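You operate a simulated robot arm through the tools that you are given. There is no shell and no other tool. Be economical: measure what you need, move in short steps, check, and stop when the job is done.

You are at the controls of a simulated two-armed robot. One attempt, no reset.

JOB
Put the pewter cup in the sink basin. Put the bronze cup in the sink basin. Stack the glaze sample that says "C72" from the top of the packing bench on top of the glaze sample marked "L09". Take the blue patched tile from the counter right of the sink and leave it on the open counter at the end of the slat wall. Do these in any order. Set down upright: pewter cup.

The check looks at the end state, three seconds after you hand in, the way a careful person would. Anything else that was tipped, shoved, dropped, spilled or broken makes it a failure.

ROBOT AND FRAMES
Two 7-joint arms with two-finger parallel grippers on one trunk, on a base that drives. Base frame: it is fixed to the floor where the robot stands at the start and does not move with it; the origin is under the middle of the robot, x ahead of it, y to its left, z up. Units: m, rad, N and s.
The left shoulder is at the start at [0.05, 0.161, 1.198], the right one opposite. With the tool pointing down near the work surface each hand reaches from about 0.22 to 0.68 m from the robot's upright axis, wherever it stands, measured 20 degrees to its own side. Places, roughly: bronze cup (7x7x7 cm) [0.6, -0.3, 0.9]; glaze sample [0.5, -0.5, 1]; open counter at the end of the slat wall [-5.2, -2.1, 0.9]; patched tile [-2.25, -2, 1]; pewter cup (7x7x7 cm) [0.7, 0.2, 0.9]; sink basin [-1.4, -2.1, 0.7]. Payload 3.43 kg a hand.
The TCP of each hand is the grasp point between the finger pads, 0.03 m short of the fingertips. In the tool frame z runs along the fingers and y along their closing line. Largest opening 0.094 m; finger width 0.028, thickness 0.01; the body of the gripper, 0.05 by 0.096 m, starts 0.055 m behind the TCP.
Orientation is that of the tool frame in the base frame, as a unit quaternion [x, y, z, w]. With the fingers straight down and closing along the base's y, the tool's x points along the base's -x, its y along +y and its z along -z.

CONTROLS
- The arms move only by the tool nudge_tool. It takes "left_increments", "right_increments" or both (then of equal length, played together; a hand with none holds still); each is a list of rows, each a list of 6 numbers: the shift along the base's x, y, z in m, then the turn, a rotation vector about the base's x, y, z in rad. In form: [[dx, dy, dz, wx, wy, wz], ...]. A call has 1 to 10 rows; each row shifts and turns the commanded pose from where the row before left it. "left_claw" and "right_claw" are, for a hand that has rows, the gripper command, from -1 (shut) to 1 (fully open), values between in proportion, set as the call begins (left out, the last holds). A row lasts 0.2 s, in which the tool goes at most 0.05 m and 0.15 rad; a call with a longer step from one row to the next is refused whole, and so is a gripper value outside its range. Where a pose cannot be reached the arm comes as near as it can. A force on the tool above 40 N (or 10 N above the force at the start of the call, whichever is more), or a blocked arm, ends the call early, and 0.2 s more pass. The fingers move at their own pace (about 0.045 m/s each) and stop on an object; they squeeze with about 28 N. The grip force told is the motor's: it shows also when the fingers shut on nothing. Time passes only in rows, and 0.2 s behind the last, so rows that do not move let the fingers close. The reply holds the time, the measured pose of the TCP, the force on the tool along the base axes, the opening and the grip force, in the units named above and with some noise, with the torque about the TCP (base axes, N m) and any sound that the robot's microphone picked up.
- Cameras (640 x 400 px; columns grow to the right, rows downward): "scene" is now at [0.1154, -0.0516, 1.3365]; the picture's right is [-0.54, -0.84, 0.00], its down [-0.36, 0.23, -0.91] and it looks along [0.76, -0.49, -0.42] (base axes); focal length 228 px, centre (320, 200). "left" rides on the left gripper at [0.076, -0.014, -0.102] in its tool frame; the picture's right is [0.18, 0.98, 0.00], its down [-0.75, 0.14, -0.64] and it looks along [-0.63, 0.12, 0.77] (tool axes); focal length 243 px, centre (320, 200). "right" rides on the right gripper at [0.076, 0.014, -0.102] in its tool frame; the picture's right is [-0.18, 0.98, 0.00], its down [-0.75, -0.14, -0.64] and it looks along [-0.63, -0.12, 0.77] (tool axes); focal length 243 px, centre (320, 200). There is no depth. A picture from a camera that has moved, and an enlarged one, comes with that camera's place and axes in the base frame and with its lens.
- grab_frame(camera): a new picture of that camera. The clock stands still meanwhile.
- lift_body(by): slides the trunk up (or, below 0, down) by that many m; the arms and the scene camera ride with it, the base frame stays. It gives what a move gives, with no picture.
- drive_base(legs): drives the robot by 1 to 6 legs, each [ahead, left, turn to the left] in m, m and rad, along the robot's own axes; the way and the turn of a leg run together, so that a leg with both is an arc; at most 1.5 m and 3.142 rad a leg. The arms and the cameras ride along, it lands a little off, and it stops where it bumps. It gives what a move gives.
- aim_head(pan, tilt): turns the head with the scene camera to pan (to the left, within 1.396 rad either way) and tilt (down, from -0.506 to 1.204), counted from straight ahead of the robot. It gives what a move gives.
- close_up(camera, box): a new picture of the part [left, top, right, bottom] of that camera's present view, enlarged. The clock stands still meanwhile.
- job_done(): hands the job in; it is judged then, once.

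Work in short steps. Places have to be worked out from the pictures, the camera data and where the tool is seen: move nearer, look again, correct. Check each grasp and each placing, and mend what went wrong. You have 165 turns and 138 pictures in all, those below and enlarged ones among them. Open the grippers and draw the arms clear of the work before you hand the job in, unless the task says otherwise; then end with one line.

The tools are called after "Call:" as a command line: name --argument value ..., lists and objects as JSON in quotes. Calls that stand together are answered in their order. nudge_tool: Moves the arms, as the interface text tells. Its arguments: {"type":"object","properties":{"left_increments":{"type":"array"},"left_claw":{"type":"number"},"right_increments":{"type":"array"},"right_claw":{"type":"number"}},"required":[]} The other tools are called the same way: lift_body (by) slides the trunk up or down; drive_base (legs) drives the base; aim_head (pan, tilt) turns the head that bears the scene camera; grab_frame (camera) takes a picture; close_up (camera, box) takes an enlarged picture of a part of a camera's view; job_done () hands the job in.

At the start:

```text
time: 0.0
left_tool_pos: [0.4103, -0.0293, 1.2242]
left_tool_rot: [-0.001, 1.0, 0.0, 0.0]
left_wrist_force: [-0.4, 1.2, -0.3]
left_wrist_torque: [0.01, -0.01, -0.04]
left_finger_gap: 0.094
left_grasp_force: 0.1
right_tool_pos: [0.2565, -0.3645, 1.2139]
right_tool_rot: [0.0, 1.0, 0.0, 0.0]
right_wrist_force: [0.0, -1.4, 0.2]
right_wrist_torque: [-0.04, 0.0, 0.0]
right_finger_gap: 0.0936
right_grasp_force: 0.2
trunk travel left (down, up): [-0.225, 0.042]
robot x, y, heading: [0.0047, -0.0014, 0.005]
head pan, tilt: [-0.569, 0.436]
```

scene: 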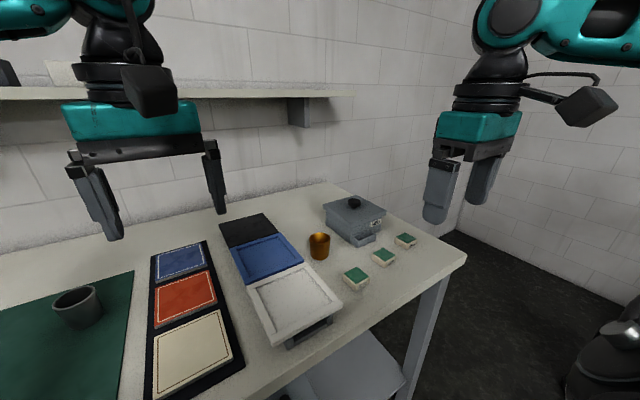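
right: 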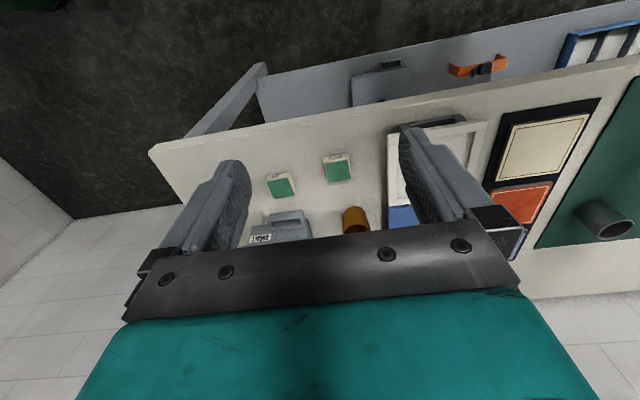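
left: 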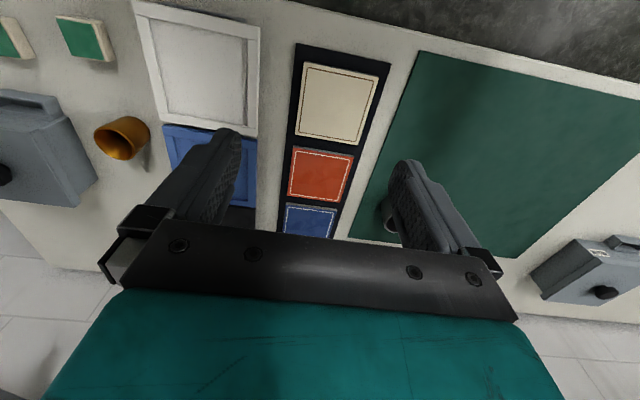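

The bench has two cups and three green glaze samples near the right end. I zoom in on the samples to read labels.

Call:
close_up --camera "scene" --box '[300, 180, 460, 300]'

Call:
close_up --camera "right" --box '[240, 130, 400, 250]'

```text
3.33 times, centred on (380, 240) of scene
camera zoom: at [0.1154, -0.0516, 1.3365], right [-0.54, -0.84, 0.0], down [-0.36, 0.23, -0.91], along [0.76, -0.49, -0.42], focal length 761 px, centre (120, 67)
```

zoom: 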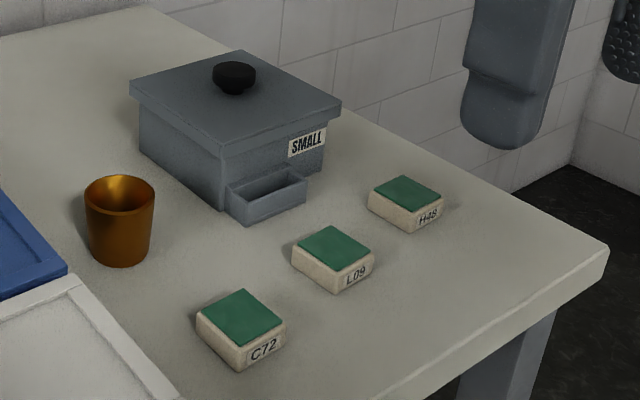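

```text
3.33 times, centred on (320, 190) of right
camera zoom: at [0.1803, -0.3494, 1.3163], right [0.18, 0.98, 0.0], down [0.75, -0.14, 0.64], along [0.63, -0.12, -0.77], focal length 809 px, centre (320, 233)
```

zoom: 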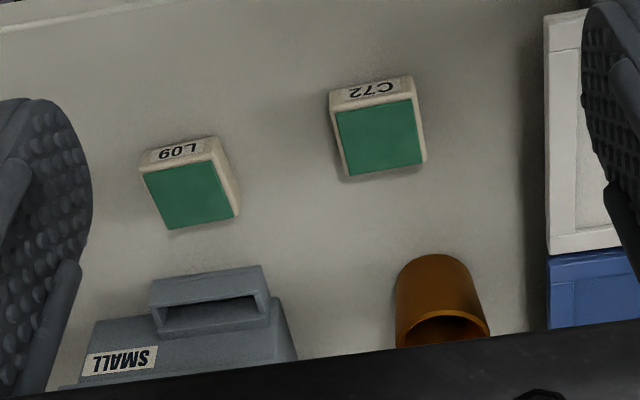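

C72 is at about [0.434, -0.364, top 0.93], L09 at about [0.452, -0.48], both roughly aligned with the axes and about 4.5 cm square. I move the right hand above C72.

Call:
nudge_tool --right_increments '[[0.03, 0, -0.036, 0, 0, 0], [0.03, 0, -0.036, 0, 0, 0], [0.03, 0, -0.036, 0, 0, 0], [0.03, 0, -0.036, 0, 0, 0], [0.03, 0, -0.036, 0, 0, 0], [0.028, 0, -0.024, 0, 0, 0], [0, 0, 0, 0, 0, 0]]' --right_claw 1

Call:
grab_frame --camera "right"

Call:
grab_frame --camera "scene"

```text
time: 1.6
left_tool_pos: [0.4086, -0.0294, 1.2265]
left_tool_rot: [0.0, 1.0, 0.0, -0.001]
left_wrist_force: [-0.4, 0.6, 0.4]
left_wrist_torque: [-0.01, 0.01, 0.0]
left_finger_gap: 0.0939
left_grasp_force: 0.1
right_tool_pos: [0.4325, -0.3641, 1.0095]
right_tool_rot: [0.001, 1.0, -0.001, 0.0]
right_wrist_force: [-0.8, -0.1, 0.1]
right_wrist_torque: [-0.02, -0.02, -0.02]
right_finger_gap: 0.094
right_grasp_force: 0.1
trunk travel left (down, up): [-0.225, 0.042]
robot x, y, heading: [0.0034, 0.0025, -0.002]
head pan, tilt: [-0.569, 0.436]
```

```text
132 pictures are left
camera right: at [0.356, -0.3474, 1.1115], right [0.18, 0.98, 0.0], down [0.75, -0.14, 0.64], along [0.63, -0.12, -0.77], focal length 243 px, centre (320, 200)
```

right: 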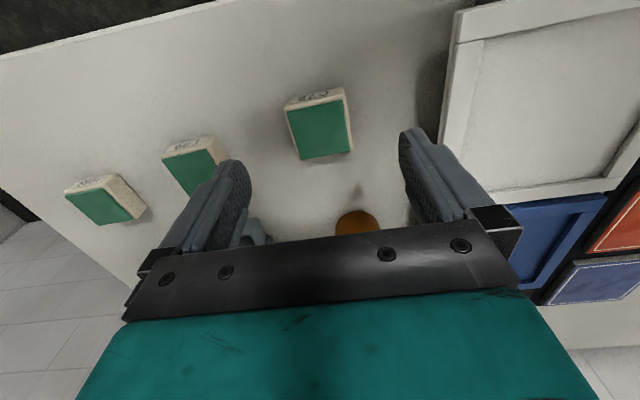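

```text
131 pictures are left
camera scene: at [0.115, -0.0516, 1.3365], right [-0.54, -0.84, 0.0], down [-0.36, 0.23, -0.91], along [0.76, -0.49, -0.42], focal length 228 px, centre (320, 200)
```

scene: 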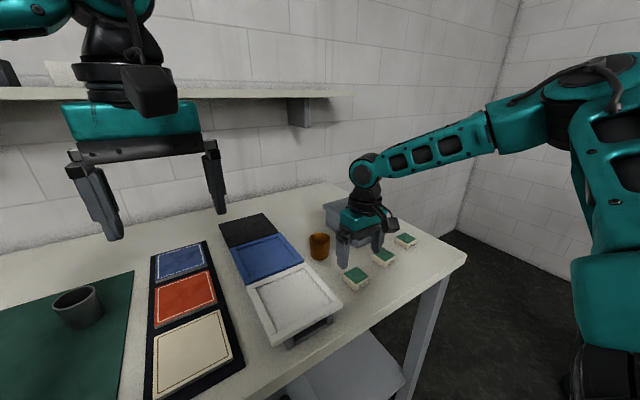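

C72's centre reads [0.436, -0.363], and the tool is right above it. I go down to TCP z 0.94 and check.

Call:
nudge_tool --right_increments '[[0.003, 0.001, -0.025, 0, 0, 0], [0, 0, -0.025, 0, 0, 0], [0, 0, -0.019, 0, 0, 0], [0, 0, 0, 0, 0, 0]]'

Call:
close_up --camera "scene" --box '[310, 180, 430, 300]'

Call:
grab_frame --camera "right"

```text
time: 2.6
left_tool_pos: [0.4086, -0.0294, 1.2249]
left_tool_rot: [0.0, 1.0, 0.0, 0.0]
left_wrist_force: [-0.1, -0.2, -0.5]
left_wrist_torque: [0.0, 0.04, 0.0]
left_finger_gap: 0.0941
left_grasp_force: 0.1
right_tool_pos: [0.4358, -0.364, 0.9396]
right_tool_rot: [0.0, 1.0, 0.0, 0.0]
right_wrist_force: [0.0, 0.3, -0.8]
right_wrist_torque: [0.0, 0.0, -0.02]
right_finger_gap: 0.0939
right_grasp_force: 0.0
trunk travel left (down, up): [-0.225, 0.042]
robot x, y, heading: [-0.0003, 0.0009, 0.002]
head pan, tilt: [-0.569, 0.436]
```

```text
3.33 times, centred on (370, 240) of scene
camera zoom: at [0.1152, -0.0515, 1.3365], right [-0.54, -0.84, 0.0], down [-0.36, 0.23, -0.91], along [0.76, -0.49, -0.42], focal length 761 px, centre (153, 67)
```

zoom: 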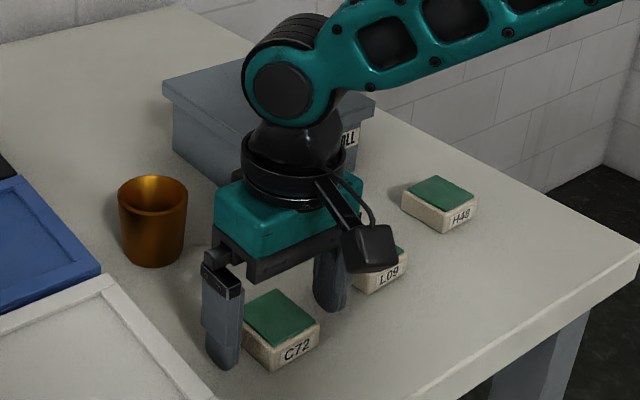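

```text
129 pictures are left
camera right: at [0.3593, -0.3478, 1.0431], right [0.18, 0.98, 0.0], down [0.75, -0.14, 0.64], along [0.63, -0.12, -0.77], focal length 243 px, centre (320, 200)
```

right: 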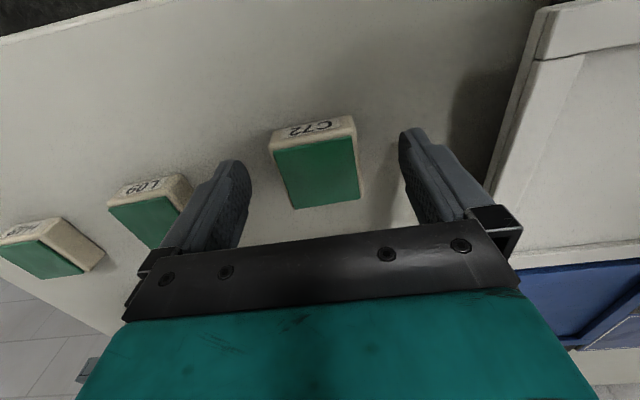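

Top reads about z 0.92 and the bench about 0.897. I lower to TCP z 0.931 with a 3 mm shift in x and close.

Call:
nudge_tool --right_increments '[[0.003, 0.001, -0.005, 0, 0, 0], [0, 0, -0.004, 0, 0, 0], [0, 0, 0, 0, 0, 0]]'

Call:
nudge_tool --right_increments '[[0, 0, 0, 0, 0, 0], [0, 0, 0, 0, 0, 0], [0, 0, 0, 0, 0, 0], [0, 0, 0, 0, 0, 0], [0, 0, 0, 0, 0, 0]]' --right_claw -1

Call:
grab_frame --camera "right"

```text
time: 3.4
left_tool_pos: [0.4087, -0.0299, 1.2264]
left_tool_rot: [0.001, 1.0, 0.0, 0.001]
left_wrist_force: [0.2, -1.2, 0.4]
left_wrist_torque: [0.0, 0.01, -0.02]
left_finger_gap: 0.0939
left_grasp_force: 0.0
right_tool_pos: [0.4399, -0.3631, 0.9327]
right_tool_rot: [0.0, 1.0, 0.0, 0.0]
right_wrist_force: [1.0, -0.1, 0.1]
right_wrist_torque: [0.02, 0.01, -0.03]
right_finger_gap: 0.0941
right_grasp_force: 0.0
trunk travel left (down, up): [-0.225, 0.042]
robot x, y, heading: [-0.0022, 0.0008, 0.001]
head pan, tilt: [-0.569, 0.436]
```

```text
time: 4.6
left_tool_pos: [0.408, -0.0298, 1.2254]
left_tool_rot: [0.001, 1.0, 0.0, 0.001]
left_wrist_force: [0.0, -0.6, 0.0]
left_wrist_torque: [0.0, 0.01, 0.01]
left_finger_gap: 0.0937
left_grasp_force: 0.1
right_tool_pos: [0.4407, -0.3627, 0.9316]
right_tool_rot: [0.0, 1.0, 0.0, 0.0]
right_wrist_force: [0.6, -0.8, -0.2]
right_wrist_torque: [0.02, -0.02, -0.01]
right_finger_gap: 0.0493
right_grasp_force: 28.5
trunk travel left (down, up): [-0.225, 0.042]
robot x, y, heading: [0.0001, 0.0018, 0.007]
head pan, tilt: [-0.569, 0.436]
```

```text
128 pictures are left
camera right: at [0.3635, -0.3473, 1.0344], right [0.18, 0.98, 0.0], down [0.75, -0.14, 0.64], along [0.63, -0.12, -0.77], focal length 243 px, centre (320, 200)
```

right: 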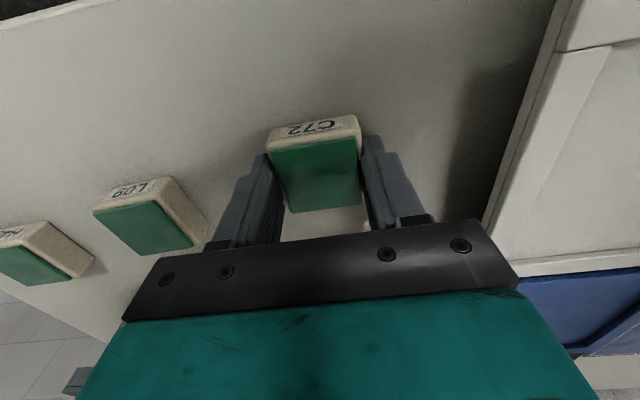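

C72 is held (gap 0.049). I lift it and carry it above L09, offset by about (0.018, -0.12).

Call:
nudge_tool --right_increments '[[0, 0, 0.035, 0, 0, 0], [0, 0, 0.035, 0, 0, 0], [0.006, -0.04, 0.01, 0, 0, 0], [0.006, -0.04, 0, 0, 0, 0], [0.006, -0.04, 0, 0, 0, 0], [0, 0, 0, 0, 0, 0]]'

Call:
grab_frame --camera "right"

Call:
close_up --camera "scene" --box '[310, 180, 430, 300]'

```text
time: 6.0
left_tool_pos: [0.4081, -0.0287, 1.2246]
left_tool_rot: [0.0, 1.0, 0.0, -0.001]
left_wrist_force: [0.8, -0.3, 0.5]
left_wrist_torque: [-0.01, 0.02, 0.01]
left_finger_gap: 0.0941
left_grasp_force: 0.1
right_tool_pos: [0.4579, -0.4838, 1.0104]
right_tool_rot: [0.0, 1.0, 0.0, 0.0]
right_wrist_force: [0.2, -0.2, 0.3]
right_wrist_torque: [-0.05, -0.01, -0.02]
right_finger_gap: 0.0001
right_grasp_force: 28.0
trunk travel left (down, up): [-0.225, 0.042]
robot x, y, heading: [-0.0007, -0.0006, 0.001]
head pan, tilt: [-0.569, 0.436]
```

```text
127 pictures are left
camera right: at [0.3823, -0.4686, 1.1134], right [0.18, 0.98, 0.0], down [0.75, -0.14, 0.64], along [0.63, -0.12, -0.77], focal length 243 px, centre (320, 200)
```

right: 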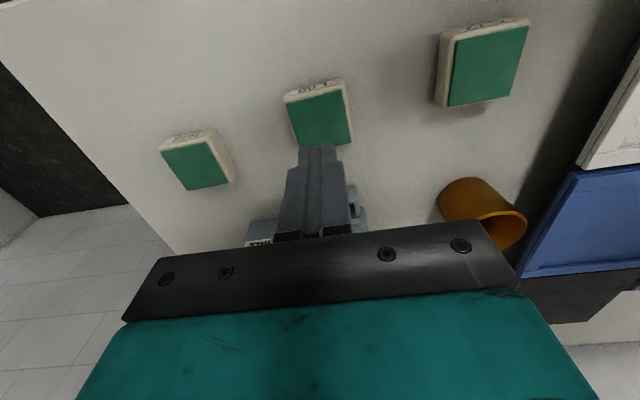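

```text
3.33 times, centred on (370, 240) of scene
camera zoom: at [0.1153, -0.0513, 1.3365], right [-0.54, -0.84, 0.0], down [-0.36, 0.23, -0.91], along [0.76, -0.49, -0.42], focal length 761 px, centre (153, 67)
```

zoom: 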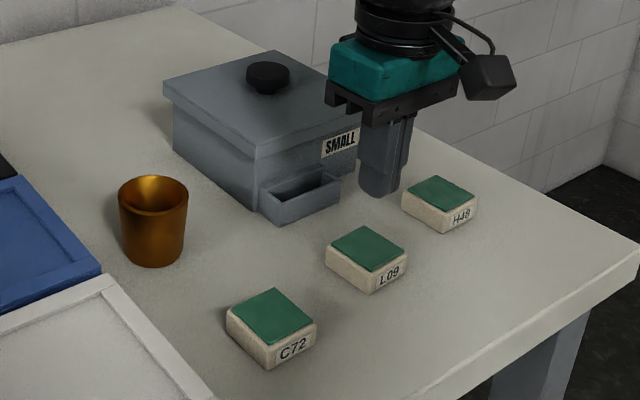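

The sample slipped out and stayed where it was (fingers shut on nothing). I go back, open, and look from close above.

Call:
nudge_tool --right_increments '[[-0.006, 0.041, 0, 0, 0, 0], [-0.006, 0.041, 0, 0, 0, 0], [-0.006, 0.041, 0, 0, 0, 0], [0, 0, -0.03, 0, 0, 0], [0, 0, -0.02, 0, 0, 0], [0, 0, 0, 0, 0, 0]]' --right_claw 1

Call:
grab_frame --camera "right"

Call:
close_up --camera "scene" --box '[320, 240, 400, 300]'

```text
time: 7.4
left_tool_pos: [0.4094, -0.0288, 1.2259]
left_tool_rot: [0.001, 1.0, 0.0, 0.0]
left_wrist_force: [-0.5, -0.6, -0.4]
left_wrist_torque: [0.0, 0.0, 0.04]
left_finger_gap: 0.094
left_grasp_force: 0.2
right_tool_pos: [0.4393, -0.3602, 0.959]
right_tool_rot: [0.0, 1.0, 0.0, 0.0]
right_wrist_force: [-0.8, -0.4, -0.3]
right_wrist_torque: [0.02, 0.01, 0.01]
right_finger_gap: 0.0942
right_grasp_force: 0.0
trunk travel left (down, up): [-0.225, 0.042]
robot x, y, heading: [-0.0015, 0.0013, 0.002]
head pan, tilt: [-0.569, 0.436]
```

```text
125 pictures are left
camera right: at [0.3643, -0.3448, 1.0625], right [0.18, 0.98, 0.0], down [0.75, -0.14, 0.64], along [0.63, -0.12, -0.77], focal length 243 px, centre (320, 200)
```

right: 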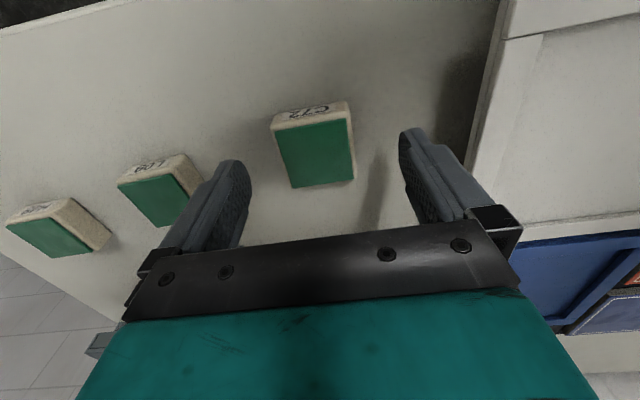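

```text
6.67 times, centred on (360, 270) of scene
camera zoom: at [0.1153, -0.0517, 1.3365], right [-0.54, -0.84, 0.0], down [-0.36, 0.23, -0.91], along [0.76, -0.49, -0.42], focal length 1522 px, centre (53, -267)
```

zoom: 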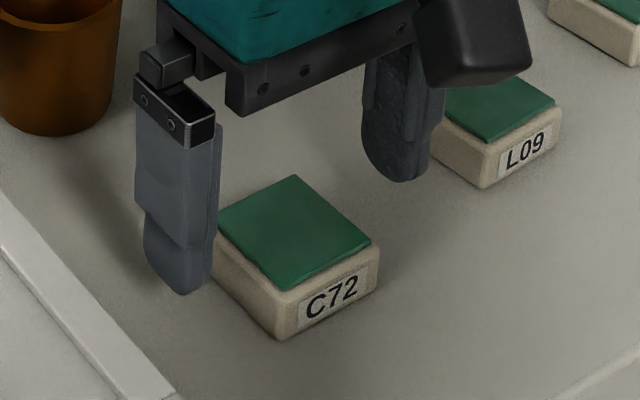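

C72 sits at about [0.442, -0.362]. I feel for the bench with small steps down so that I can grip it as low as possible.

Call:
nudge_tool --right_increments '[[0.002, -0.002, -0.015, 0, 0, 0], [0, 0, -0.014, 0, 0, 0], [0, 0, -0.002, 0, 0, 0], [0, 0, -0.002, 0, 0, 0], [0, 0, -0.002, 0, 0, 0], [0, 0, 0, 0, 0, 0]]'

```text
time: 8.8
left_tool_pos: [0.4053, -0.0297, 1.2269]
left_tool_rot: [0.0, 1.0, -0.001, 0.001]
left_wrist_force: [0.1, 0.2, 0.2]
left_wrist_torque: [0.01, 0.0, 0.02]
left_finger_gap: 0.094
left_grasp_force: 0.1
right_tool_pos: [0.4439, -0.3618, 0.9299]
right_tool_rot: [-0.001, 1.0, 0.0, 0.004]
right_wrist_force: [-1.6, -5.7, 30.6]
right_wrist_torque: [1.42, 0.45, 0.32]
right_finger_gap: 0.0915
right_grasp_force: 0.0
trunk travel left (down, up): [-0.225, 0.042]
robot x, y, heading: [0.0024, -0.0007, -0.0]
head pan, tilt: [-0.569, 0.436]
```

Contact at TCP z 0.930, so the bench is at about 0.90. I back off 1.5 mm, close with more time, and lift slowly.

Call:
nudge_tool --right_increments '[[0, 0, 0.0045, 0, 0, 0], [0, 0, 0, 0, 0, 0]]'

Call:
nudge_tool --right_increments '[[0, 0, 0, 0, 0, 0], [0, 0, 0, 0, 0, 0], [0, 0, 0, 0, 0, 0], [0, 0, 0, 0, 0, 0], [0, 0, 0, 0, 0, 0], [0, 0, 0, 0, 0, 0], [0, 0, 0.003, 0, 0, 0], [0, 0, 0.004, 0, 0, 0], [0, 0, 0.005, 0, 0, 0], [0, 0, 0, 0, 0, 0]]' --right_claw -1

Call:
grab_frame --camera "right"

Call:
close_up --camera "scene" --box '[320, 240, 400, 300]'

```text
time: 9.4
left_tool_pos: [0.409, -0.0305, 1.2254]
left_tool_rot: [0.0, 1.0, 0.0, -0.001]
left_wrist_force: [0.0, -0.3, 0.4]
left_wrist_torque: [-0.02, 0.01, -0.01]
left_finger_gap: 0.0939
left_grasp_force: 0.1
right_tool_pos: [0.4424, -0.3623, 0.93]
right_tool_rot: [0.0, 1.0, 0.0, -0.001]
right_wrist_force: [3.0, -2.6, 12.7]
right_wrist_torque: [0.68, -0.69, -0.33]
right_finger_gap: 0.0928
right_grasp_force: 0.0
trunk travel left (down, up): [-0.225, 0.042]
robot x, y, heading: [-0.0038, 0.002, -0.004]
head pan, tilt: [-0.569, 0.436]
```

```text
time: 11.6
left_tool_pos: [0.4078, -0.0307, 1.2266]
left_tool_rot: [-0.001, 1.0, 0.0, 0.0]
left_wrist_force: [-0.7, -0.3, -0.6]
left_wrist_torque: [-0.02, -0.03, -0.02]
left_finger_gap: 0.0939
left_grasp_force: 0.0
right_tool_pos: [0.4427, -0.3621, 0.9428]
right_tool_rot: [0.001, 1.0, 0.001, 0.0]
right_wrist_force: [0.3, -0.7, -2.0]
right_wrist_torque: [0.02, -0.02, 0.01]
right_finger_gap: 0.0491
right_grasp_force: 27.7
trunk travel left (down, up): [-0.225, 0.042]
robot x, y, heading: [-0.0003, -0.0044, 0.001]
head pan, tilt: [-0.569, 0.436]
```

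```text
123 pictures are left
camera right: at [0.3667, -0.3468, 1.0452], right [0.18, 0.98, 0.0], down [0.75, -0.14, 0.64], along [0.63, -0.12, -0.77], focal length 243 px, centre (320, 200)
```

right: 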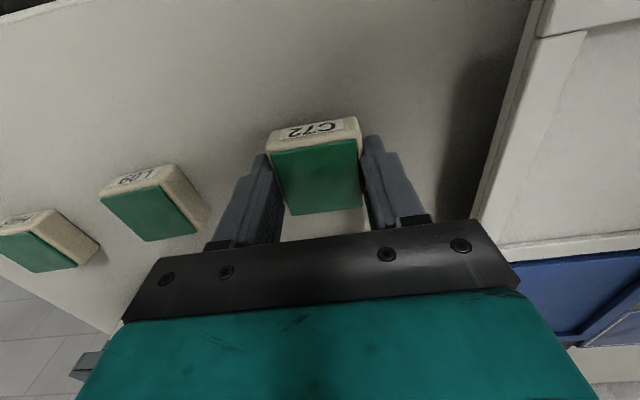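

```text
6.67 times, centred on (360, 270) of scene
camera zoom: at [0.1155, -0.0517, 1.3364], right [-0.54, -0.84, 0.0], down [-0.36, 0.23, -0.91], along [0.76, -0.49, -0.42], focal length 1522 px, centre (53, -267)
```

zoom: 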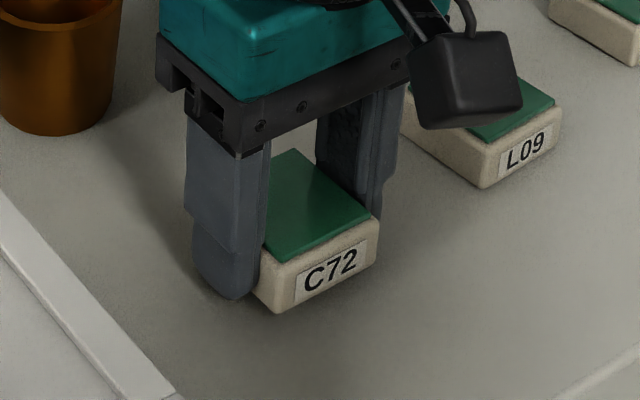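

C72 is held and lifted 1 cm when moved slowly. I raise a little more and carry it gently toward L09 at about [0.456, -0.483].

Call:
nudge_tool --right_increments '[[0, 0, 0.005, 0, 0, 0], [0, 0, 0.008, 0, 0, 0], [0, 0, 0.01, 0, 0, 0], [0, 0, 0.005, 0, 0, 0], [0.001, -0.005, 0.002, 0, 0, 0], [0.001, -0.01, 0, 0, 0, 0], [0.001, -0.012, 0, 0, 0, 0], [0.001, -0.012, 0, 0, 0, 0], [0.001, -0.012, 0, 0, 0, 0], [0.001, -0.01, 0, 0, 0, 0]]'

Call:
nudge_tool --right_increments '[[0.001, -0.008, 0, 0, 0, 0], [0.001, -0.012, 0, 0, 0, 0], [0.001, -0.012, 0, 0, 0, 0], [0.001, -0.012, 0, 0, 0, 0], [0.0015, -0.008, 0, 0, 0, 0], [0.001, -0.005, 0, 0, 0, 0], [0.001, -0.003, 0, 0, 0, 0], [0, 0, 0, 0, 0, 0]]'

Call:
grab_frame --camera "right"

Call:
close_up --camera "scene" --box '[350, 210, 430, 270]'

```text
time: 13.8
left_tool_pos: [0.4095, -0.0305, 1.2248]
left_tool_rot: [0.0, 1.0, -0.001, 0.0]
left_wrist_force: [1.1, 0.3, -0.7]
left_wrist_torque: [0.01, -0.01, -0.03]
left_finger_gap: 0.0939
left_grasp_force: 0.0
right_tool_pos: [0.4488, -0.4235, 0.9722]
right_tool_rot: [0.0, 1.0, 0.0, 0.0]
right_wrist_force: [0.6, -0.8, -2.0]
right_wrist_torque: [0.01, -0.01, -0.02]
right_finger_gap: 0.0495
right_grasp_force: 28.5
trunk travel left (down, up): [-0.225, 0.042]
robot x, y, heading: [-0.0005, -0.002, -0.002]
head pan, tilt: [-0.569, 0.436]
```

```text
time: 15.6
left_tool_pos: [0.4088, -0.0303, 1.2262]
left_tool_rot: [0.0, 1.0, 0.0, 0.0]
left_wrist_force: [-0.3, -0.7, 0.3]
left_wrist_torque: [0.01, 0.03, 0.0]
left_finger_gap: 0.0939
left_grasp_force: 0.1
right_tool_pos: [0.457, -0.4833, 0.9725]
right_tool_rot: [-0.001, 1.0, 0.0, -0.001]
right_wrist_force: [0.0, -0.1, -1.1]
right_wrist_torque: [-0.01, 0.01, -0.02]
right_finger_gap: 0.0495
right_grasp_force: 27.4
trunk travel left (down, up): [-0.225, 0.042]
robot x, y, heading: [-0.0037, -0.0001, 0.001]
head pan, tilt: [-0.569, 0.436]
```

```text
121 pictures are left
camera right: at [0.3797, -0.4678, 1.075], right [0.18, 0.98, 0.0], down [0.75, -0.14, 0.64], along [0.63, -0.12, -0.77], focal length 243 px, centre (320, 200)
```

right: 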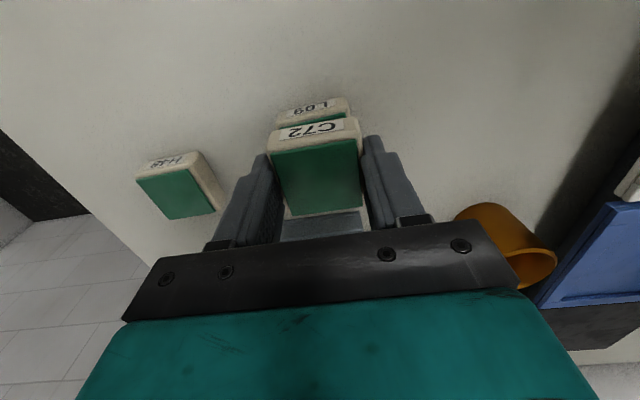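

```text
6.67 times, centred on (390, 240) of scene
camera zoom: at [0.1154, -0.0517, 1.3364], right [-0.54, -0.84, 0.0], down [-0.36, 0.23, -0.91], along [0.76, -0.49, -0.42], focal length 1522 px, centre (-147, -67)
```

zoom: 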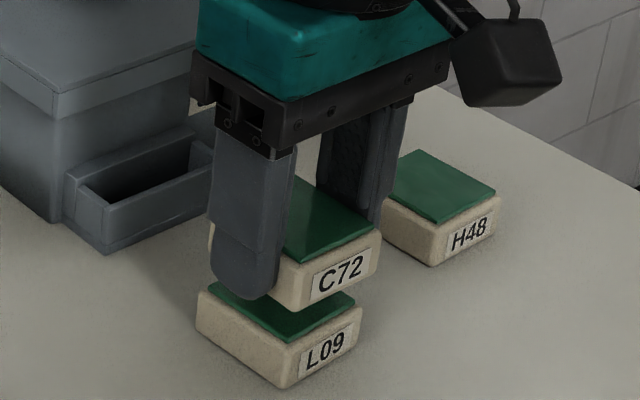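

Alignment looks right within 1–2 mm. I lower slowly until contact.

Call:
nudge_tool --right_increments '[[0, 0, -0.004, 0, 0, 0], [0, 0, -0.004, 0, 0, 0], [0, 0, -0.004, 0, 0, 0], [0, 0, -0.002, 0, 0, 0], [0, 0, 0, 0, 0, 0]]'

Call:
close_up --camera "scene" --box '[350, 210, 430, 270]'

```text
time: 16.8
left_tool_pos: [0.4085, -0.0296, 1.2247]
left_tool_rot: [0.0, 1.0, 0.0, -0.001]
left_wrist_force: [-0.4, -0.5, 0.5]
left_wrist_torque: [0.01, -0.01, 0.01]
left_finger_gap: 0.0941
left_grasp_force: 0.1
right_tool_pos: [0.4559, -0.4834, 0.9587]
right_tool_rot: [0.001, 1.0, 0.0, 0.0]
right_wrist_force: [-0.6, 0.1, -1.0]
right_wrist_torque: [0.0, 0.0, 0.0]
right_finger_gap: 0.0494
right_grasp_force: 27.8
trunk travel left (down, up): [-0.225, 0.042]
robot x, y, heading: [0.0038, -0.0019, 0.004]
head pan, tilt: [-0.569, 0.436]
```

```text
6.67 times, centred on (390, 240) of scene
camera zoom: at [0.1154, -0.0517, 1.3364], right [-0.54, -0.84, 0.0], down [-0.36, 0.23, -0.91], along [0.76, -0.49, -0.42], focal length 1522 px, centre (-147, -67)
```

zoom: 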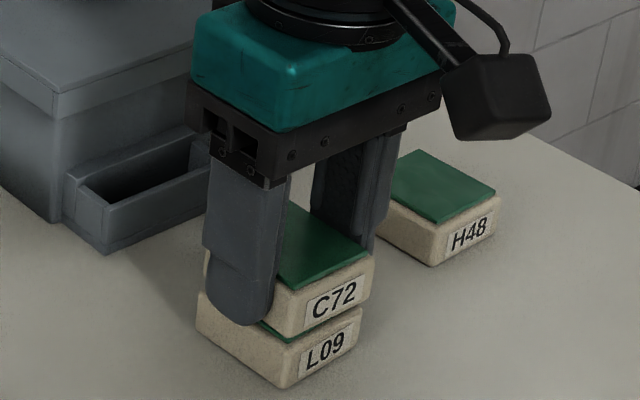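

Columns of C72 and L09 agree once perspective is accounted for. I go down in 1 mm rows to contact.

Call:
nudge_tool --right_increments '[[0, 0, -0.001, 0, 0, 0], [0, 0, -0.001, 0, 0, 0], [0, 0, -0.001, 0, 0, 0], [0, 0, -0.001, 0, 0, 0], [0, 0, 0, 0, 0, 0]]'

```text
time: 18.0
left_tool_pos: [0.4094, -0.0297, 1.2254]
left_tool_rot: [0.0, 1.0, 0.0, 0.0]
left_wrist_force: [0.5, -1.0, 0.4]
left_wrist_torque: [-0.01, 0.03, 0.04]
left_finger_gap: 0.0943
left_grasp_force: 0.0
right_tool_pos: [0.4572, -0.4828, 0.955]
right_tool_rot: [0.001, 1.0, 0.001, 0.001]
right_wrist_force: [-0.2, 0.0, -1.2]
right_wrist_torque: [0.05, -0.02, 0.02]
right_finger_gap: 0.0497
right_grasp_force: 27.7
trunk travel left (down, up): [-0.225, 0.042]
robot x, y, heading: [-0.003, 0.0025, 0.001]
head pan, tilt: [-0.569, 0.436]
```

Still no contact; three more millimetres.

Call:
nudge_tool --right_increments '[[0, 0, -0.001, 0, 0, 0], [0, 0, -0.001, 0, 0, 0], [0, 0, -0.001, 0, 0, 0], [0, 0, 0, 0, 0, 0]]'

Call:
close_up --camera "scene" --box '[350, 210, 430, 270]'

```text
time: 19.0
left_tool_pos: [0.4075, -0.0291, 1.2271]
left_tool_rot: [0.0, 1.0, -0.001, 0.001]
left_wrist_force: [0.4, -0.1, 1.0]
left_wrist_torque: [0.01, 0.01, 0.01]
left_finger_gap: 0.0939
left_grasp_force: 0.0
right_tool_pos: [0.4571, -0.483, 0.9556]
right_tool_rot: [-0.001, 1.0, -0.001, 0.002]
right_wrist_force: [2.0, -5.6, 20.0]
right_wrist_torque: [-0.22, 0.31, 0.13]
right_finger_gap: 0.0493
right_grasp_force: 28.0
trunk travel left (down, up): [-0.225, 0.042]
robot x, y, heading: [-0.0011, -0.0012, -0.002]
head pan, tilt: [-0.569, 0.436]
```

```text
6.67 times, centred on (390, 240) of scene
camera zoom: at [0.1142, -0.0507, 1.3369], right [-0.54, -0.84, 0.0], down [-0.35, 0.23, -0.91], along [0.76, -0.49, -0.42], focal length 1522 px, centre (-147, -67)
```

zoom: 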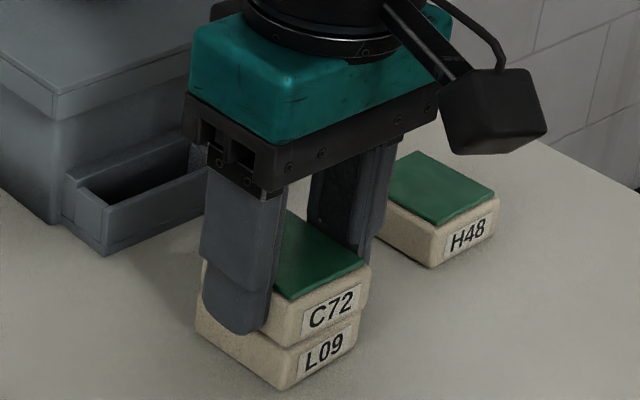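

Contact at 0.955. I relieve the force, open part way, and rise.

Call:
nudge_tool --right_increments '[[0, 0, 0.002, 0, 0, 0], [0, 0, 0, 0, 0, 0]]'

Call:
nudge_tool --right_increments '[[0, 0, 0, 0, 0, 0], [0, 0, 0, 0, 0, 0], [0, 0, 0, 0, 0, 0], [0, 0, 0.01, 0, 0, 0], [0, 0, 0.03, 0, 0, 0], [0, 0, 0.03, 0, 0, 0], [0, 0, 0.03, 0, 0, 0]]' --right_claw 0.45

Call:
grab_frame --camera "right"

Call:
close_up --camera "scene" --box '[350, 210, 430, 270]'

```text
time: 19.6
left_tool_pos: [0.4088, -0.0287, 1.2257]
left_tool_rot: [0.0, 1.0, 0.0, 0.001]
left_wrist_force: [0.1, -0.6, 0.4]
left_wrist_torque: [-0.01, 0.03, 0.02]
left_finger_gap: 0.0938
left_grasp_force: 0.1
right_tool_pos: [0.4561, -0.4818, 0.9544]
right_tool_rot: [0.0, 1.0, 0.0, 0.001]
right_wrist_force: [4.3, -2.3, 14.7]
right_wrist_torque: [-0.09, -0.03, 0.03]
right_finger_gap: 0.0494
right_grasp_force: 27.7
trunk travel left (down, up): [-0.225, 0.042]
robot x, y, heading: [-0.0008, -0.0019, 0.002]
head pan, tilt: [-0.569, 0.436]
```

```text
time: 21.2
left_tool_pos: [0.4083, -0.0298, 1.2245]
left_tool_rot: [0.0, 1.0, -0.001, 0.0]
left_wrist_force: [-0.2, -0.1, -0.2]
left_wrist_torque: [0.01, -0.01, -0.01]
left_finger_gap: 0.0941
left_grasp_force: 0.0
right_tool_pos: [0.456, -0.4823, 1.0559]
right_tool_rot: [-0.001, 1.0, 0.0, 0.0]
right_wrist_force: [0.0, -0.7, -0.3]
right_wrist_torque: [-0.02, 0.03, 0.02]
right_finger_gap: 0.0681
right_grasp_force: 0.1
trunk travel left (down, up): [-0.225, 0.042]
robot x, y, heading: [0.0017, -0.0006, 0.001]
head pan, tilt: [-0.569, 0.436]
```

```text
117 pictures are left
camera right: at [0.3791, -0.4662, 1.1584], right [0.18, 0.98, 0.0], down [0.75, -0.14, 0.64], along [0.63, -0.12, -0.77], focal length 243 px, centre (320, 200)
```

right: 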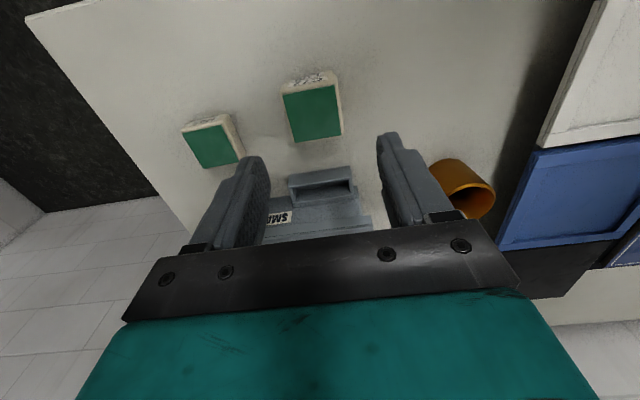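

```text
6.67 times, centred on (390, 240) of scene
camera zoom: at [0.1151, -0.0513, 1.3365], right [-0.54, -0.84, 0.0], down [-0.36, 0.23, -0.91], along [0.76, -0.49, -0.42], focal length 1522 px, centre (-147, -67)
```

zoom: 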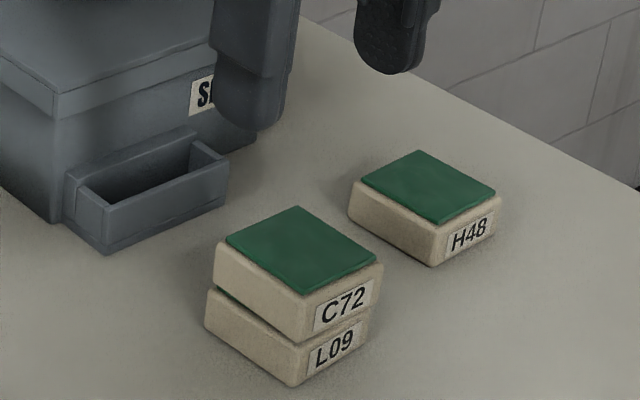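

The stack is good. Next, the cups: bronze about [0.566, -0.343], pewter about [0.66, 0.185]. The blue tray is close to the bronze cup on +y, so I will turn the right gripper 90° to close along x. I bring both hands nearer first.

Call:
nudge_tool --left_increments '[[0, 0.04, -0.02, 0, 0, 0], [0, 0.04, -0.02, 0, 0, 0], [0, 0.04, -0.02, 0, 0, 0], [0, 0.04, -0.02, 0, 0, 0], [0.02, 0.03, -0.02, 0, 0, 0], [0.03, 0.02, -0.02, 0, 0, 0], [0.03, 0, -0.02, 0, 0, 0], [0.03, 0, 0, 0, 0, 0], [0.03, 0, 0, 0, 0, 0], [0, 0, 0, 0, 0, 0]]' --right_increments '[[-0.02, 0.02, 0.02, 0, 0, -0.15], [0, 0.02, 0.02, 0, 0, -0.15], [0, 0.02, 0, 0, 0, -0.15], [0, 0.02, 0, 0, 0, -0.15], [0, 0.02, 0, 0, 0, -0.15], [0, 0.02, 0, 0, 0, -0.15], [0, 0.02, 0, 0, 0, -0.15], [0, 0, 0, 0, 0, -0.15], [0, 0, 0, 0, 0, -0.15], [0, 0, 0, 0, 0, -0.15]]' --right_claw 1

Call:
grab_frame --camera "left"

Call:
grab_frame --camera "right"

Call:
grab_frame --camera "scene"

```text
time: 23.4
left_tool_pos: [0.5496, 0.1819, 1.0855]
left_tool_rot: [0.0, 1.0, -0.001, 0.0]
left_wrist_force: [-0.2, -0.2, 0.7]
left_wrist_torque: [0.02, -0.01, -0.03]
left_finger_gap: 0.0937
left_grasp_force: 0.0
right_tool_pos: [0.4351, -0.3425, 1.0959]
right_tool_rot: [0.682, 0.731, -0.001, 0.0]
right_wrist_force: [0.4, -0.3, -1.0]
right_wrist_torque: [0.02, 0.0, 0.02]
right_finger_gap: 0.0939
right_grasp_force: 0.1
trunk travel left (down, up): [-0.225, 0.042]
robot x, y, heading: [0.0028, -0.0005, 0.001]
head pan, tilt: [-0.569, 0.436]
```

```text
115 pictures are left
camera left: at [0.4728, 0.1681, 1.1887], right [-0.18, 0.98, 0.0], down [0.75, 0.14, 0.64], along [0.63, 0.12, -0.77], focal length 243 px, centre (320, 200)
```

left: 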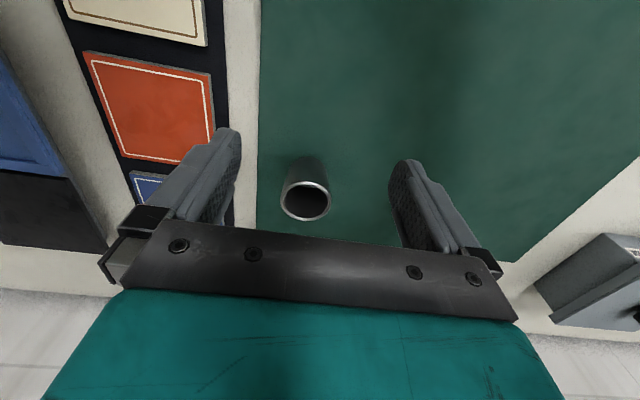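

```text
114 pictures are left
camera right: at [0.4448, -0.2644, 1.1975], right [0.99, -0.12, 0.0], down [-0.09, -0.76, 0.64], along [-0.07, -0.64, -0.77], focal length 243 px, centre (320, 200)
```

right: 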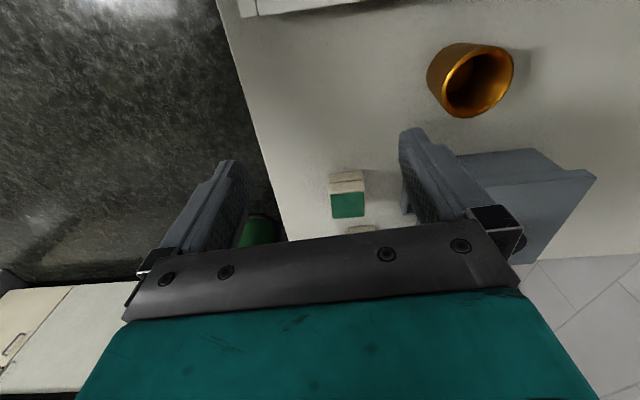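

```text
113 pictures are left
camera scene: at [0.1151, -0.0515, 1.3365], right [-0.54, -0.84, 0.0], down [-0.36, 0.23, -0.91], along [0.76, -0.49, -0.42], focal length 228 px, centre (320, 200)
```

scene: 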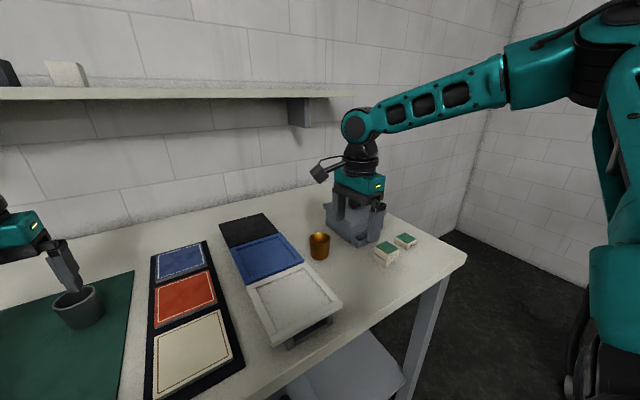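

Pewter reads [0.655, 0.186] and bronze [0.572, -0.341]. I move both hands above the cups, keeping the tips above the rims.

Call:
nudge_tool --left_increments '[[0.03, 0.002, 0, 0, 0, 0], [0.03, 0.002, 0, 0, 0, 0], [0.03, 0, 0, 0, 0, 0], [0.016, 0, -0.02, 0, 0, 0], [0, 0, -0.04, 0, 0, 0], [0, 0, 0, 0, 0, 0]]' --right_increments '[[0.035, 0, 0, 0, 0, -0.07], [0.035, 0, 0, 0, 0, 0], [0.035, 0, 0, 0, 0, 0], [0.031, 0.001, -0.02, 0, 0, 0], [0, 0, -0.04, 0, 0, 0], [0, 0, 0, 0, 0, 0]]'

Call:
grab_frame --camera "left"

Call:
grab_frame --camera "right"

Call:
grab_frame --camera "scene"

```text
time: 24.8
left_tool_pos: [0.6472, 0.1821, 1.0368]
left_tool_rot: [-0.001, 1.0, 0.0, 0.0]
left_wrist_force: [0.9, 0.3, 0.3]
left_wrist_torque: [-0.02, 0.0, -0.03]
left_finger_gap: 0.0938
left_grasp_force: 0.0
left hand out of reach, approached as far as the arm can: row 4, 5
right_tool_pos: [0.5733, -0.3412, 1.0353]
right_tool_rot: [0.706, 0.708, 0.0, 0.0]
right_wrist_force: [0.8, 0.4, 0.4]
right_wrist_torque: [-0.03, 0.0, -0.02]
right_finger_gap: 0.0941
right_grasp_force: 0.1
trunk travel left (down, up): [-0.225, 0.042]
robot x, y, heading: [0.0014, 0.0002, -0.0]
head pan, tilt: [-0.569, 0.436]
```

```text
112 pictures are left
camera left: at [0.5705, 0.168, 1.1389], right [-0.18, 0.98, 0.0], down [0.75, 0.14, 0.64], along [0.63, 0.12, -0.77], focal length 243 px, centre (320, 200)
```

left: 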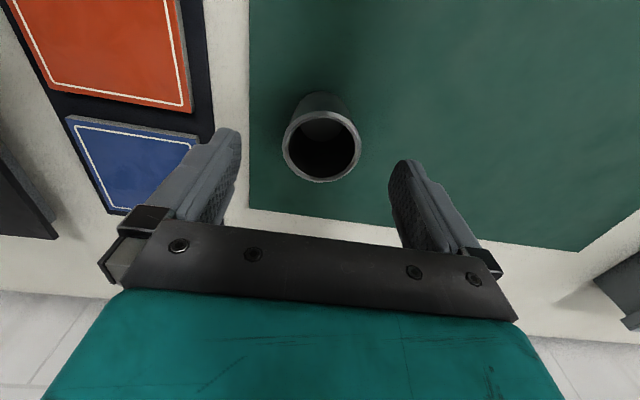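

```text
111 pictures are left
camera right: at [0.5868, -0.2628, 1.1383], right [0.98, -0.18, 0.0], down [-0.14, -0.75, 0.64], along [-0.12, -0.63, -0.77], focal length 243 px, centre (320, 200)
```

right: 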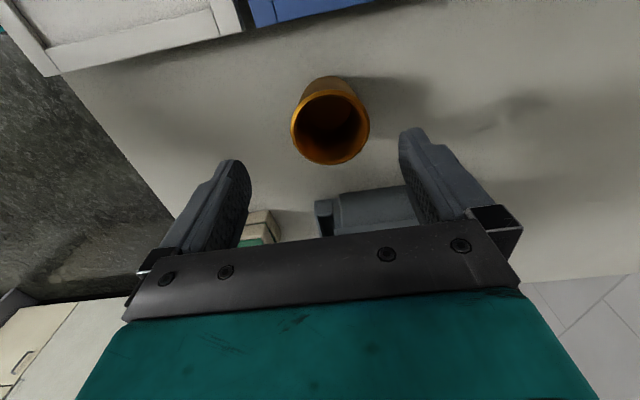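

```text
110 pictures are left
camera scene: at [0.115, -0.0511, 1.3366], right [-0.54, -0.84, 0.0], down [-0.36, 0.23, -0.91], along [0.76, -0.49, -0.42], focal length 228 px, centre (320, 200)
```

scene: 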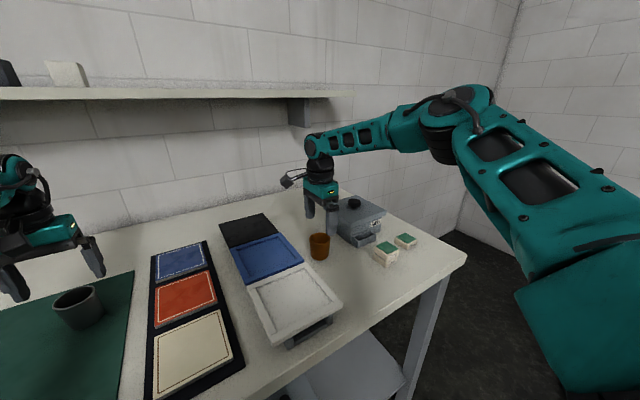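

The left hand is just at its reach limit. I drive 5 cm ahead so it can reach, then re-check.

Call:
drive_base --legs '[[0.05, 0, 0]]'

Call:
nudge_tool --left_increments '[[-0.02, 0.002, 0, 0, 0, 0], [-0.018, 0.001, 0, 0, 0, 0], [0, 0, 0, 0, 0, 0]]' --right_increments '[[-0.02, 0.004, 0, 0, 0, 0], [-0.02, 0.004, 0, 0, 0, 0], [0, 0, 0, 0, 0, 0]]'

Call:
grab_frame --camera "left"

Call:
grab_frame --camera "right"

```text
time: 25.7
left_tool_pos: [0.6977, 0.1812, 1.0356]
left_tool_rot: [0.0, 1.0, -0.001, -0.001]
left_wrist_force: [0.0, -0.3, -0.9]
left_wrist_torque: [0.02, 0.04, -0.02]
left_finger_gap: 0.0939
left_grasp_force: 0.0
right_tool_pos: [0.623, -0.3392, 1.0355]
right_tool_rot: [0.707, 0.708, -0.001, 0.0]
right_wrist_force: [0.1, -0.5, -0.7]
right_wrist_torque: [0.02, 0.0, 0.0]
right_finger_gap: 0.0938
right_grasp_force: 0.1
trunk travel left (down, up): [-0.225, 0.042]
robot x, y, heading: [0.0486, -0.001, 0.001]
head pan, tilt: [-0.569, 0.436]
```

```text
time: 26.5
left_tool_pos: [0.6975, 0.1812, 1.0361]
left_tool_rot: [0.0, 1.0, 0.0, 0.001]
left_wrist_force: [0.0, 0.4, 0.4]
left_wrist_torque: [-0.01, 0.02, -0.06]
left_finger_gap: 0.094
left_grasp_force: 0.0
left hand out of reach, approached as far as the arm can: row 1, 2
right_tool_pos: [0.5821, -0.3307, 1.0362]
right_tool_rot: [0.707, 0.707, -0.001, 0.0]
right_wrist_force: [0.1, 0.2, -0.1]
right_wrist_torque: [0.01, -0.01, 0.01]
right_finger_gap: 0.0938
right_grasp_force: 0.0
trunk travel left (down, up): [-0.225, 0.042]
robot x, y, heading: [0.0492, 0.0007, -0.001]
head pan, tilt: [-0.569, 0.436]
```

```text
109 pictures are left
camera left: at [0.6208, 0.1679, 1.1388], right [-0.18, 0.98, 0.0], down [0.75, 0.14, 0.64], along [0.63, 0.12, -0.77], focal length 243 px, centre (320, 200)
```

left: 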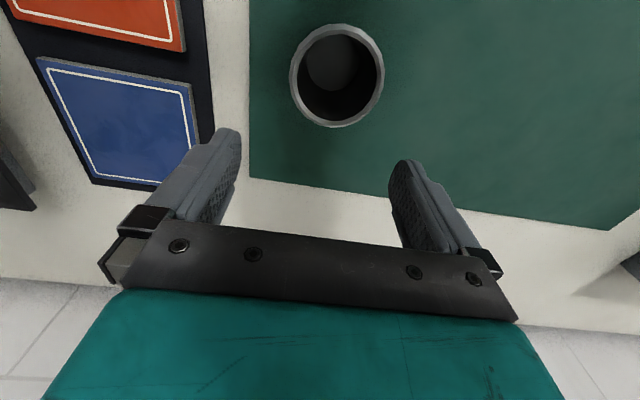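

```text
108 pictures are left
camera right: at [0.5966, -0.2541, 1.1384], right [0.98, -0.18, 0.0], down [-0.14, -0.75, 0.64], along [-0.12, -0.63, -0.77], focal length 243 px, centre (320, 200)
```

right: 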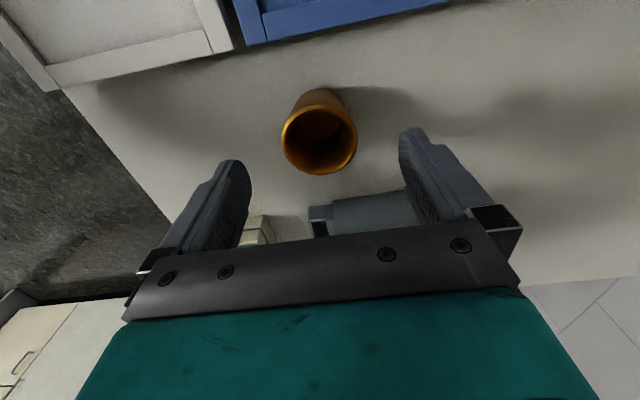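

Bronze now sits right under the right hand. Left is stuck at its reach edge, so I raise it and pull it back.

Call:
nudge_tool --left_increments '[[-0.01, 0, 0.03, 0, 0, 0], [-0.01, 0, 0.02, 0, 0, 0], [0, 0, 0, 0, 0, 0]]' --right_increments '[[0, 0, -0.04, 0, 0, 0], [0, 0, -0.035, 0, 0, 0], [0, 0, -0.015, 0, 0, 0]]'

Call:
grab_frame --camera "right"

Call:
grab_frame --camera "scene"

```text
time: 27.3
left_tool_pos: [0.6751, 0.1821, 1.086]
left_tool_rot: [-0.001, 1.0, 0.0, 0.0]
left_wrist_force: [1.0, -0.5, 0.0]
left_wrist_torque: [0.03, -0.01, -0.02]
left_finger_gap: 0.0938
left_grasp_force: 0.0
right_tool_pos: [0.5843, -0.3317, 0.9441]
right_tool_rot: [0.707, 0.708, -0.001, 0.001]
right_wrist_force: [-0.3, 0.0, -0.6]
right_wrist_torque: [0.02, -0.01, -0.03]
right_finger_gap: 0.094
right_grasp_force: 0.0
trunk travel left (down, up): [-0.225, 0.042]
robot x, y, heading: [0.0527, -0.0024, 0.001]
head pan, tilt: [-0.569, 0.436]
```

```text
107 pictures are left
camera right: at [0.5972, -0.2545, 1.0469], right [0.98, -0.18, 0.0], down [-0.14, -0.75, 0.64], along [-0.12, -0.63, -0.77], focal length 243 px, centre (320, 200)
```

right: 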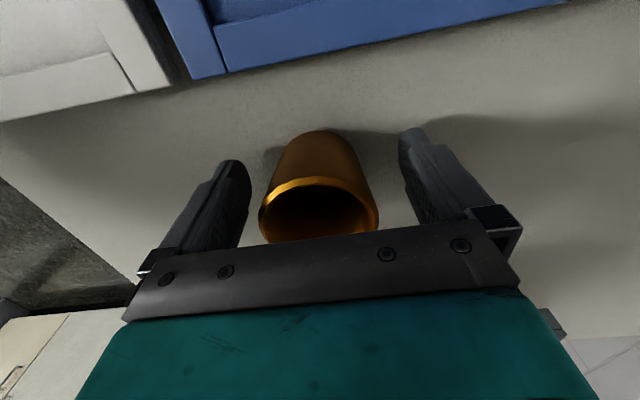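

```text
106 pictures are left
camera scene: at [0.1655, -0.0514, 1.3364], right [-0.54, -0.84, 0.0], down [-0.36, 0.23, -0.91], along [0.76, -0.49, -0.42], focal length 228 px, centre (320, 200)
```

scene: 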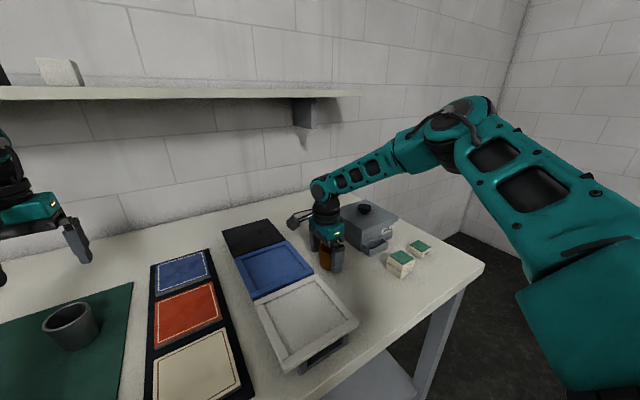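

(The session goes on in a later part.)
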